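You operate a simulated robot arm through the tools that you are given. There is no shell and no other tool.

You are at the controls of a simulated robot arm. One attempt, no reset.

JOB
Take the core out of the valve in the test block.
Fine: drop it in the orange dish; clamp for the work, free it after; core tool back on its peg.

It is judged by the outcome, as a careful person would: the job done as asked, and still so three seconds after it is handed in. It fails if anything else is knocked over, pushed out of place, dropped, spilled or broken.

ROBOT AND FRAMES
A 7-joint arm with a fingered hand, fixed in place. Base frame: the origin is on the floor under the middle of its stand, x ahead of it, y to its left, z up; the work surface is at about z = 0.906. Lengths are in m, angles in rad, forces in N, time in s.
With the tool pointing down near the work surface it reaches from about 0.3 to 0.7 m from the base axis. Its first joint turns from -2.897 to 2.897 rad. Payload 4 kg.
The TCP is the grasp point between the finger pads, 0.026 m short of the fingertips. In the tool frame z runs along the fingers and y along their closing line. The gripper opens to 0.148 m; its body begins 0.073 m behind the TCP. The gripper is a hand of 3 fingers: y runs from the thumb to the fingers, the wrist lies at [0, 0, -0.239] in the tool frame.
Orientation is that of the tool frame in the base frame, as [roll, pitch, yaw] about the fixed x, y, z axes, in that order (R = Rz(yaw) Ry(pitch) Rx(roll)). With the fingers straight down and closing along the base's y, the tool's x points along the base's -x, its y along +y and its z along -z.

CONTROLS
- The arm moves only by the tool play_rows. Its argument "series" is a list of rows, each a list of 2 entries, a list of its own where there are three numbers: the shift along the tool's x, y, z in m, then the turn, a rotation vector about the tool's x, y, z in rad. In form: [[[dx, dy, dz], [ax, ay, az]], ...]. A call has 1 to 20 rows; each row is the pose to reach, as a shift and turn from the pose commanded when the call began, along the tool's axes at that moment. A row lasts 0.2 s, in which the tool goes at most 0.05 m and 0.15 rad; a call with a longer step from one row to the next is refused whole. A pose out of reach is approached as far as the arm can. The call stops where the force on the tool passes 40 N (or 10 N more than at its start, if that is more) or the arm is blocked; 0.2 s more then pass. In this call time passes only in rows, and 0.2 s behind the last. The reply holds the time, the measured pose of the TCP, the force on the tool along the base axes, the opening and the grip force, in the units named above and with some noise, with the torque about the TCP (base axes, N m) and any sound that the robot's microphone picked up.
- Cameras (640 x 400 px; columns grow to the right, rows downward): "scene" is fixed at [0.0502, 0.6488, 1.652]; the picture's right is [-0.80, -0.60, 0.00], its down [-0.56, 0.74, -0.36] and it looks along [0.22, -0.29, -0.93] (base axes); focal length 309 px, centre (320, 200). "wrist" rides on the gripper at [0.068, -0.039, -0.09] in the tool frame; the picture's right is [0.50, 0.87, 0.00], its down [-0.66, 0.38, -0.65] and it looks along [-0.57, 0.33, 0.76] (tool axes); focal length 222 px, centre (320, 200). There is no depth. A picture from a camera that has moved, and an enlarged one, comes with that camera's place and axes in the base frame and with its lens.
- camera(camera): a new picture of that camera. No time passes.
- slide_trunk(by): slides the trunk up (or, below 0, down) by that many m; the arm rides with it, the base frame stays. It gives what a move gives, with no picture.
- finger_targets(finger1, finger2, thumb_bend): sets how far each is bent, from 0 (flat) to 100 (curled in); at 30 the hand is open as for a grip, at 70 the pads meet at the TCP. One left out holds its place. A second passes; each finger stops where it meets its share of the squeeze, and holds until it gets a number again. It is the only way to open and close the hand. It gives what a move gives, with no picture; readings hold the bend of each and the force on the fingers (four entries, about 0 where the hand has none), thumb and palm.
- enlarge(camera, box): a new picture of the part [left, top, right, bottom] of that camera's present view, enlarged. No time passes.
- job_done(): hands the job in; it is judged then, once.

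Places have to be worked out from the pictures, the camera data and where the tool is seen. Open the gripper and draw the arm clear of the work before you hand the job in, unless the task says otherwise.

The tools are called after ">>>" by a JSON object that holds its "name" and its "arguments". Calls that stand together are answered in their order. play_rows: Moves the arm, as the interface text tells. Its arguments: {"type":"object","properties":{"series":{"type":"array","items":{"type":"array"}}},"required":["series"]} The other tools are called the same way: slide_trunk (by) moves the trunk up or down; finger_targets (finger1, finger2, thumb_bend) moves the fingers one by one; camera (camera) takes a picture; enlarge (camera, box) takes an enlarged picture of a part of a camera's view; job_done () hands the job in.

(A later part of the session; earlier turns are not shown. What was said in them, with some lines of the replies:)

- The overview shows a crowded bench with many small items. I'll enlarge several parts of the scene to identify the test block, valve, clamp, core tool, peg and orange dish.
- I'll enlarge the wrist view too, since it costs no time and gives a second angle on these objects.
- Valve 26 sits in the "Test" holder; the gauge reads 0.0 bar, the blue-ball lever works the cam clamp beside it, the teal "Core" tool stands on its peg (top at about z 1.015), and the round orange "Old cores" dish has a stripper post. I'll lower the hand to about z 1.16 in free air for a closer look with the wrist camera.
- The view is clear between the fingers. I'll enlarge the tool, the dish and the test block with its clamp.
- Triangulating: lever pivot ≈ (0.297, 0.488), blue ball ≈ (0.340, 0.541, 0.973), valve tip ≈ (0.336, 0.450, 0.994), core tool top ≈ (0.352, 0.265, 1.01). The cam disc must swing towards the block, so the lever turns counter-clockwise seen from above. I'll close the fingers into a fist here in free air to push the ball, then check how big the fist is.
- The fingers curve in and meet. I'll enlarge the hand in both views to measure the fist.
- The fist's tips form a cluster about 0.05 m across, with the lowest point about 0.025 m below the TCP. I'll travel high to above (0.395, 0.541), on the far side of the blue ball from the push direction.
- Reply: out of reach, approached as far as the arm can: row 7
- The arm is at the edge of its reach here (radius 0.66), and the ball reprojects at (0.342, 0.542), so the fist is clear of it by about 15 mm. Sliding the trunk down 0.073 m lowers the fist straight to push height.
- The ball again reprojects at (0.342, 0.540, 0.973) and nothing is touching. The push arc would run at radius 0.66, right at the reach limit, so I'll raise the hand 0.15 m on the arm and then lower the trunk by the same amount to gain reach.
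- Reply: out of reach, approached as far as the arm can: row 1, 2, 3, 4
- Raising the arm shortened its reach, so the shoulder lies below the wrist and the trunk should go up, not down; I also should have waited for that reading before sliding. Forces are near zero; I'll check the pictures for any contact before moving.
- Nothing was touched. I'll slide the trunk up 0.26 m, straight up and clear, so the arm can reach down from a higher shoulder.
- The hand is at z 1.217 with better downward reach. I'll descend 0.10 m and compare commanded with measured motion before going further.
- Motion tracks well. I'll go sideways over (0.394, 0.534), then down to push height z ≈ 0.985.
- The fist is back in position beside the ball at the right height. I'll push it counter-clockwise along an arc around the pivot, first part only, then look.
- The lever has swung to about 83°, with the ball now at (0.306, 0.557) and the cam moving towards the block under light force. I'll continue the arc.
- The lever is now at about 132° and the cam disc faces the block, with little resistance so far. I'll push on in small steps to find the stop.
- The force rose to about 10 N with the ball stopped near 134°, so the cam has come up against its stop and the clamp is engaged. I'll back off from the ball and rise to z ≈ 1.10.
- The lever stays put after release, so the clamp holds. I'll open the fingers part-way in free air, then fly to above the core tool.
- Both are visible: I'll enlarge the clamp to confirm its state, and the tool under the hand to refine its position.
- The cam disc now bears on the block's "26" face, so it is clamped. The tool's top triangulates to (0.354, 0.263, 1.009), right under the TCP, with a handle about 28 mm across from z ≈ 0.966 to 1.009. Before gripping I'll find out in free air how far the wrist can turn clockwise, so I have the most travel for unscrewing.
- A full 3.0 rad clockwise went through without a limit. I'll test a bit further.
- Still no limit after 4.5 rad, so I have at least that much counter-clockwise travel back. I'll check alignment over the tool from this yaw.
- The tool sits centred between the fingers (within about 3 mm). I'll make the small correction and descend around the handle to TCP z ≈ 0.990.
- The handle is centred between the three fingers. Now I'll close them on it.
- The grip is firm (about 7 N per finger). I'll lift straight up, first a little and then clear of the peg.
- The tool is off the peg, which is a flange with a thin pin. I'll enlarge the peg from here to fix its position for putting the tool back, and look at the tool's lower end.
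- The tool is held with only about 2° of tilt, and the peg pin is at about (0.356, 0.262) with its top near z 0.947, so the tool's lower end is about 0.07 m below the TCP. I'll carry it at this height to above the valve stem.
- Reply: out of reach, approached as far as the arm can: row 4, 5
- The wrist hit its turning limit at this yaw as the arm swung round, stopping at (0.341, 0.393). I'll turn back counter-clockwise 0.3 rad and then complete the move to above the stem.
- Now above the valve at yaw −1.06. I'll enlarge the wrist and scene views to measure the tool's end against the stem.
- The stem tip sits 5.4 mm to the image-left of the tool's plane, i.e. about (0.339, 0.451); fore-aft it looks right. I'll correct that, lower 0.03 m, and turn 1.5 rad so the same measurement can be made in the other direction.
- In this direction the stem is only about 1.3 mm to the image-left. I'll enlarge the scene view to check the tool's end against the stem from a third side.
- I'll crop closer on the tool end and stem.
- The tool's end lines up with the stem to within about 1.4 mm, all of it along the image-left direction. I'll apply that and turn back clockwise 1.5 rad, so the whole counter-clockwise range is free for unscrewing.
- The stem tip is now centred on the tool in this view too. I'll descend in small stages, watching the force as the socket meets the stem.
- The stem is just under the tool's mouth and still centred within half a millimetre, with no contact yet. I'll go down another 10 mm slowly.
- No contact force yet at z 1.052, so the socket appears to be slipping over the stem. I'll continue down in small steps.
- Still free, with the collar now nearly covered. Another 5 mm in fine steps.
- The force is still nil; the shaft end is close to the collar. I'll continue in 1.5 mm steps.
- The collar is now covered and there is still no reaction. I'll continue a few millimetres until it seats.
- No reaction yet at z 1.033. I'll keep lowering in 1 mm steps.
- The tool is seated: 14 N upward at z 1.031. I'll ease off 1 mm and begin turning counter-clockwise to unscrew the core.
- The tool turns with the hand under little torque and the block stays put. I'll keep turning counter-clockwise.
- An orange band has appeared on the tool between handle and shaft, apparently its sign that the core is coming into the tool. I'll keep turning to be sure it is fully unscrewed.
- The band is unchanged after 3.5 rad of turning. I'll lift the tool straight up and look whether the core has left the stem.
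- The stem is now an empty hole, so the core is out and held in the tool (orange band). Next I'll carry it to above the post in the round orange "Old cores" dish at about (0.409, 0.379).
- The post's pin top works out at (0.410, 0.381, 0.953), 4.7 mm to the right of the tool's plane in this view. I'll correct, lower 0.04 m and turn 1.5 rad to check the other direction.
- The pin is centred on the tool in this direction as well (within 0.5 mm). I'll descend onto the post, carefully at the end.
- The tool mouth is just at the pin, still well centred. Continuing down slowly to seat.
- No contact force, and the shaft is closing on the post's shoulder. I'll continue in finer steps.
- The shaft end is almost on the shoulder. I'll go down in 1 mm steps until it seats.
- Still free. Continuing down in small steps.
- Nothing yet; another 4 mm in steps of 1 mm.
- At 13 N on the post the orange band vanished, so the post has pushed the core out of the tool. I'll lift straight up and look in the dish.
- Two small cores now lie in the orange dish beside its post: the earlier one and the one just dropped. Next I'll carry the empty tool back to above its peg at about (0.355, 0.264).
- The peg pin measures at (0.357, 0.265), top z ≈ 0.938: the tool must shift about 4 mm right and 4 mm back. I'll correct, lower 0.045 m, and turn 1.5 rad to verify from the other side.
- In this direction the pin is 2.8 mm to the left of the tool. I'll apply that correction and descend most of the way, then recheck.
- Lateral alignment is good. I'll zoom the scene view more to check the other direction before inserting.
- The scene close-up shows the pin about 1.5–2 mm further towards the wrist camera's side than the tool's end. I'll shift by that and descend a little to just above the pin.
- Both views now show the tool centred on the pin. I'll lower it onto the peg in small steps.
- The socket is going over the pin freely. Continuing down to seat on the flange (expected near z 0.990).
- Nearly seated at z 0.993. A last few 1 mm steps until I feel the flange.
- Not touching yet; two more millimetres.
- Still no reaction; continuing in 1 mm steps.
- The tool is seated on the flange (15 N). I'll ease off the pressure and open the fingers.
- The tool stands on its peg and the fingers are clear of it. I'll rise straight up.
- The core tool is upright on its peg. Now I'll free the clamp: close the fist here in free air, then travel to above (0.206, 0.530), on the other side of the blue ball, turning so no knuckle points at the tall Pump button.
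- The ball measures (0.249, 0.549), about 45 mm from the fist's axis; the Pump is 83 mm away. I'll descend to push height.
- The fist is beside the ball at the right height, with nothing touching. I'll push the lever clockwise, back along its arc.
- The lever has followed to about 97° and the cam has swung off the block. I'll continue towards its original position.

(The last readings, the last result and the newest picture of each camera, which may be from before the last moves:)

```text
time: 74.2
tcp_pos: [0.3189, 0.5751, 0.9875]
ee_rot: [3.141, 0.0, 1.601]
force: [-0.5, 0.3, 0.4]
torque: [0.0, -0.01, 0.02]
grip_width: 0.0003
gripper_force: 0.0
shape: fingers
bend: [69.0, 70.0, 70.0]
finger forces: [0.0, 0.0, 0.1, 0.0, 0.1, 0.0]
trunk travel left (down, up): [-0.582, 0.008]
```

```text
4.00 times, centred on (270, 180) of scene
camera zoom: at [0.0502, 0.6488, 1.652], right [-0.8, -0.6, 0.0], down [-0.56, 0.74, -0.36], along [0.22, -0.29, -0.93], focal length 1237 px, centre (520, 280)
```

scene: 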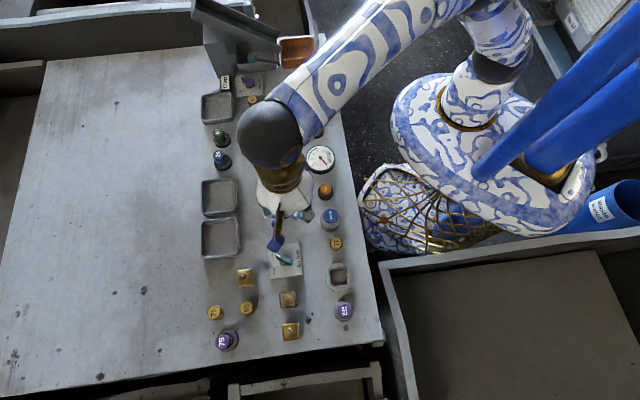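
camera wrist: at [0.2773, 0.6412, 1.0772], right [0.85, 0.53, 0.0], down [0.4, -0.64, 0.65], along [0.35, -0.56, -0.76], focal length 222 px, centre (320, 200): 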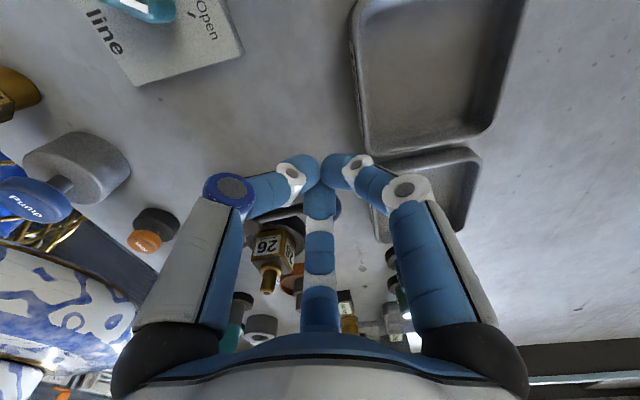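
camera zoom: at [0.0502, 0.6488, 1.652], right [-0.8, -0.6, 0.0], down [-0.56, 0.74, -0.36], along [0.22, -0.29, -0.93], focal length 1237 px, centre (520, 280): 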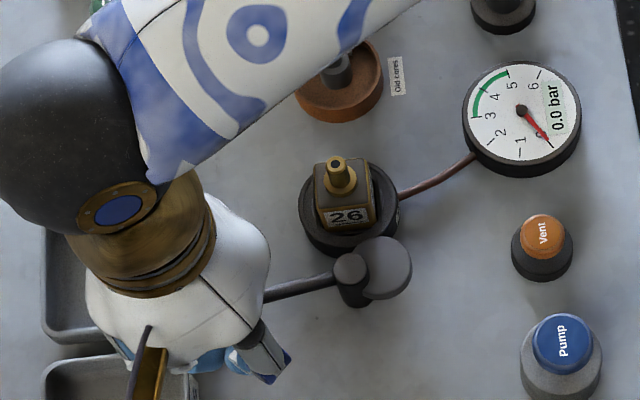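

The lever is within about 6° of where it started. I'll push the last bit gently and watch the force.

>>> {"name": "play_rows", "arguments": {"series": [[[-0.0015, 0.0045, 0], [0, 0, 0]], [[-0.003, 0.0089, 0], [0, 0, 0]], [[-0.0043, 0.0118, 0], [0, 0, 0]]]}}

>>> {"name": "enlarge", "arguments": {"camera": "scene", "box": [190, 130, 350, 230]}}

```text
time: 75.0
tcp_pos: [0.3307, 0.5724, 0.9867]
ee_rot: [3.141, -0.003, 1.601]
force: [-1.8, 1.2, 1.5]
torque: [-0.01, -0.01, -0.01]
grip_width: 0.0002
gripper_force: 1.9
shape: fingers
bend: [69.0, 70.0, 70.0]
finger forces: [0.0, 4.0, 0.1, 0.0, 0.1, 0.1]
trunk travel left (down, up): [-0.582, 0.008]
```

```text
4.00 times, centred on (270, 180) of scene
camera zoom: at [0.0502, 0.6488, 1.652], right [-0.8, -0.6, 0.0], down [-0.56, 0.74, -0.36], along [0.22, -0.29, -0.93], focal length 1237 px, centre (520, 280)
```

zoom: 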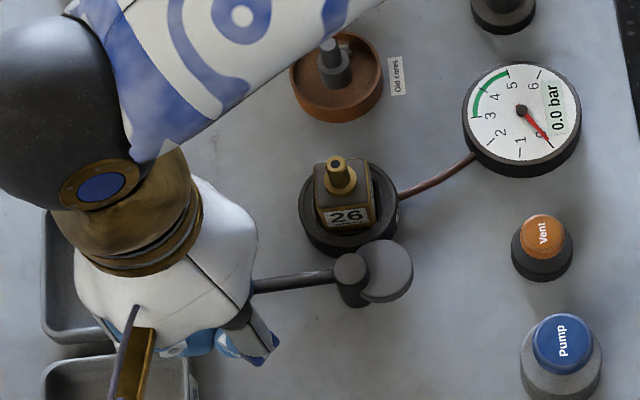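

The force is starting to rise (4 N on the finger) and the lever and cam look just as they did at the start. One more small nudge to confirm the stop.

>>> {"name": "play_rows", "arguments": {"series": [[[-0.0012, 0.0028, 0], [0, 0, 0]]]}}

```text
time: 75.4
tcp_pos: [0.3332, 0.5705, 0.9857]
ee_rot: [-3.142, 0.0, 1.602]
force: [-3.2, 3.2, 3.4]
torque: [-0.02, 0.03, 0.0]
grip_width: 0.0005
gripper_force: 3.9
shape: fingers
bend: [69.0, 70.0, 70.0]
finger forces: [0.0, 7.6, 0.0, 0.0, 0.1, 0.0]
trunk travel left (down, up): [-0.582, 0.008]
```

The lever is at its open stop (force rising steadily). I'll back away from the ball and rise.

>>> {"name": "play_rows", "arguments": {"series": [[[0.01, -0.006, -0.003], [0, 0, 0]], [[0.012, -0.008, -0.04], [0, 0, 0]], [[0.012, -0.008, -0.085], [0, 0, 0]], [[0.012, -0.008, -0.13], [0, 0, 0]]]}}

>>> {"name": "camera", "arguments": {"camera": "wrist"}}

```text
time: 76.4
tcp_pos: [0.3254, 0.5716, 1.1132]
ee_rot: [-3.141, 0.0, 1.603]
force: [0.3, -0.9, -0.8]
torque: [0.01, 0.0, 0.04]
grip_width: 0.0005
gripper_force: 0.1
shape: fingers
bend: [69.0, 70.0, 70.0]
finger forces: [0.0, 0.0, 0.1, 0.1, 0.0, 0.1]
out of reach, approached as far as the arm can: row 4
trunk travel left (down, up): [-0.582, 0.008]
```

```text
taken
camera wrist: at [0.2838, 0.6372, 1.2052], right [0.85, 0.53, 0.0], down [0.4, -0.64, 0.65], along [0.34, -0.56, -0.76], focal length 222 px, centre (320, 200)
```

wrist: 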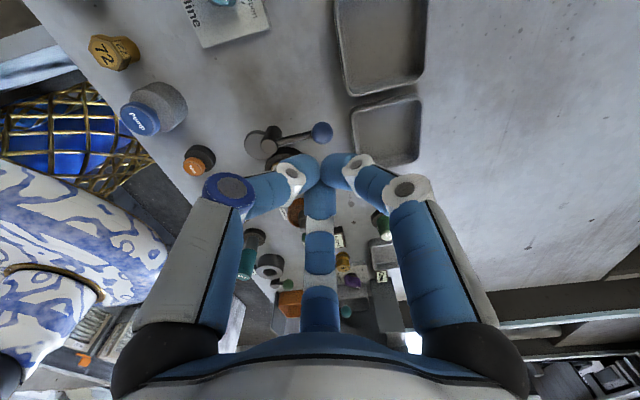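

The lever stays at its open position. I'll draw the arm back clear of the bench, then open the hand.

>>> {"name": "play_rows", "arguments": {"series": [[[-0.0278, -0.0259, -0.01], [0, 0, 0]], [[-0.0555, -0.0517, -0.025], [0, 0, 0]], [[-0.0833, -0.0776, -0.045], [0, 0, 0]], [[-0.1111, -0.1035, -0.07], [0, 0, 0]], [[-0.1389, -0.1294, -0.09], [0, 0, 0]], [[-0.1666, -0.1552, -0.115], [0, 0, 0]], [[-0.1944, -0.1811, -0.137], [0, 0, 0]]]}}

>>> {"name": "finger_targets", "arguments": {"finger1": 30, "finger2": 30, "thumb_bend": 30}}

>>> {"name": "camera", "arguments": {"camera": "scene"}}

>>> {"name": "enlarge", "arguments": {"camera": "scene", "box": [190, 20, 350, 120]}}

>>> {"name": "enlarge", "arguments": {"camera": "scene", "box": [190, 90, 350, 190]}}

>>> {"name": "enlarge", "arguments": {"camera": "scene", "box": [190, 170, 350, 270]}}

>>> {"name": "enlarge", "arguments": {"camera": "scene", "box": [240, 160, 320, 210]}}

>>> {"name": "enlarge", "arguments": {"camera": "scene", "box": [244, 120, 308, 170]}}

```text
time: 78.0
tcp_pos: [0.1475, 0.3697, 1.2486]
ee_rot: [3.141, 0.0, 1.603]
force: [0.0, -0.1, 0.4]
torque: [-0.03, -0.02, -0.01]
grip_width: 0.0004
gripper_force: 0.2
shape: fingers
bend: [69.0, 70.0, 70.0]
finger forces: [0.0, 0.0, 0.0, 0.0, 0.1, 0.1]
trunk travel left (down, up): [-0.582, 0.008]
```

```text
time: 79.0
tcp_pos: [0.1478, 0.3709, 1.2488]
ee_rot: [3.141, 0.001, 1.603]
force: [0.9, 0.4, 0.7]
torque: [0.02, 0.0, 0.03]
grip_width: 0.1264
gripper_force: 0.0
shape: fingers
bend: [30.0, 30.0, 30.0]
finger forces: [0.1, 0.0, 0.1, 0.0, 0.0, 0.0]
trunk travel left (down, up): [-0.582, 0.008]
```

```text
taken
```

scene: 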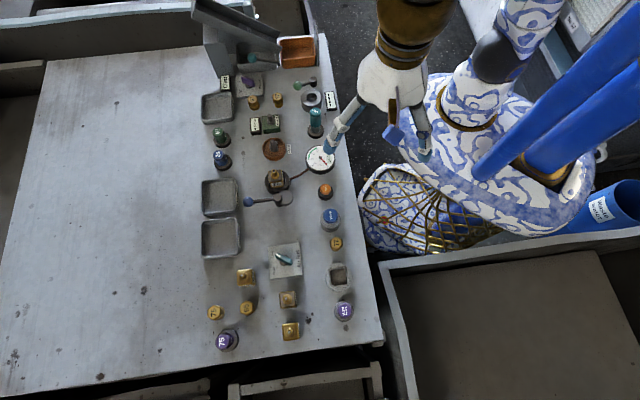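

```text
4.00 times, centred on (270, 70) of scene
camera zoom: at [0.0502, 0.6488, 1.652], right [-0.8, -0.6, 0.0], down [-0.56, 0.74, -0.36], along [0.22, -0.29, -0.93], focal length 1237 px, centre (520, 720)
```

zoom: 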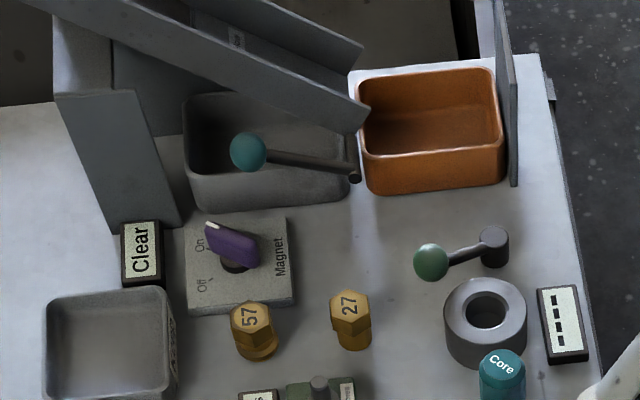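

```text
4.00 times, centred on (270, 140) of scene
camera zoom: at [0.0502, 0.6488, 1.652], right [-0.8, -0.6, 0.0], down [-0.56, 0.74, -0.36], along [0.22, -0.29, -0.93], focal length 1237 px, centre (520, 440)
```

zoom: 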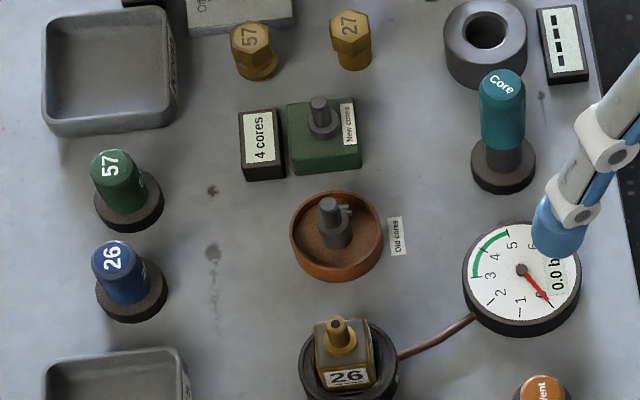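

```text
4.00 times, centred on (270, 220) of scene
camera zoom: at [0.0502, 0.6488, 1.652], right [-0.8, -0.6, 0.0], down [-0.56, 0.74, -0.36], along [0.22, -0.29, -0.93], focal length 1237 px, centre (520, 120)
```

zoom: 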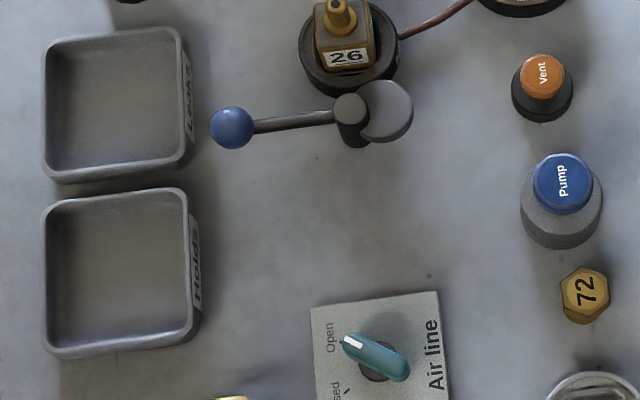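

```text
8.00 times, centred on (280, 185) of scene
camera zoom: at [0.0502, 0.6488, 1.652], right [-0.8, -0.6, 0.0], down [-0.56, 0.74, -0.36], along [0.22, -0.29, -0.93], focal length 2475 px, centre (640, 320)
```

zoom: 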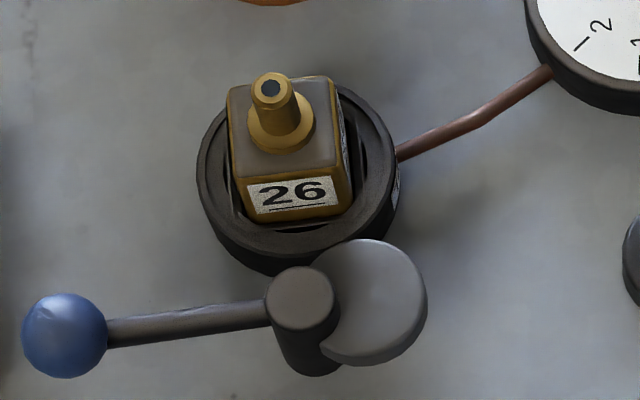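

```text
8.00 times, centred on (276, 145) of scene
camera zoom: at [0.0502, 0.6488, 1.652], right [-0.8, -0.6, 0.0], down [-0.56, 0.74, -0.36], along [0.22, -0.29, -0.93], focal length 2475 px, centre (672, 640)
```

zoom: 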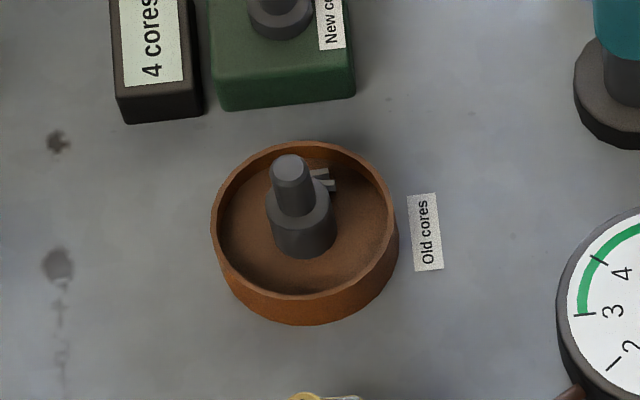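

All checks out: valve 26 shows an empty stem, the extra core lies in the orange "Old cores" dish, the clamp lever is back in its open position, and the core tool is on its peg. Nothing else has moved, the hand is open and the arm is clear, so I'm handing the job in.

>>> {"name": "job_done", "arguments": {}}

```text
The job is handed in.
```

I took the core out of valve 26 and dropped it in the round orange "Old cores" dish, and I've handed the job in. There was one older core in the dish already, so it now holds two.

- **Clamp:** I swung the blue-ball lever over to clamp the block before unscrewing. I pushed it back to its open stop after the tool was away.
- **Core tool:** It is upright on its peg, seated on the flange, though turned to a different angle than at the start.
- **Which dish:** There is also an orange rectangular bin near the magnet. I took "the orange dish" to mean the round one labelled "Old cores".
- **Pressure:** The gauge read 0.0 bar throughout. I left the air line, pump and vent alone.

In the final pictures nothing else on the bench had moved, and the hand was open and clear of the work.
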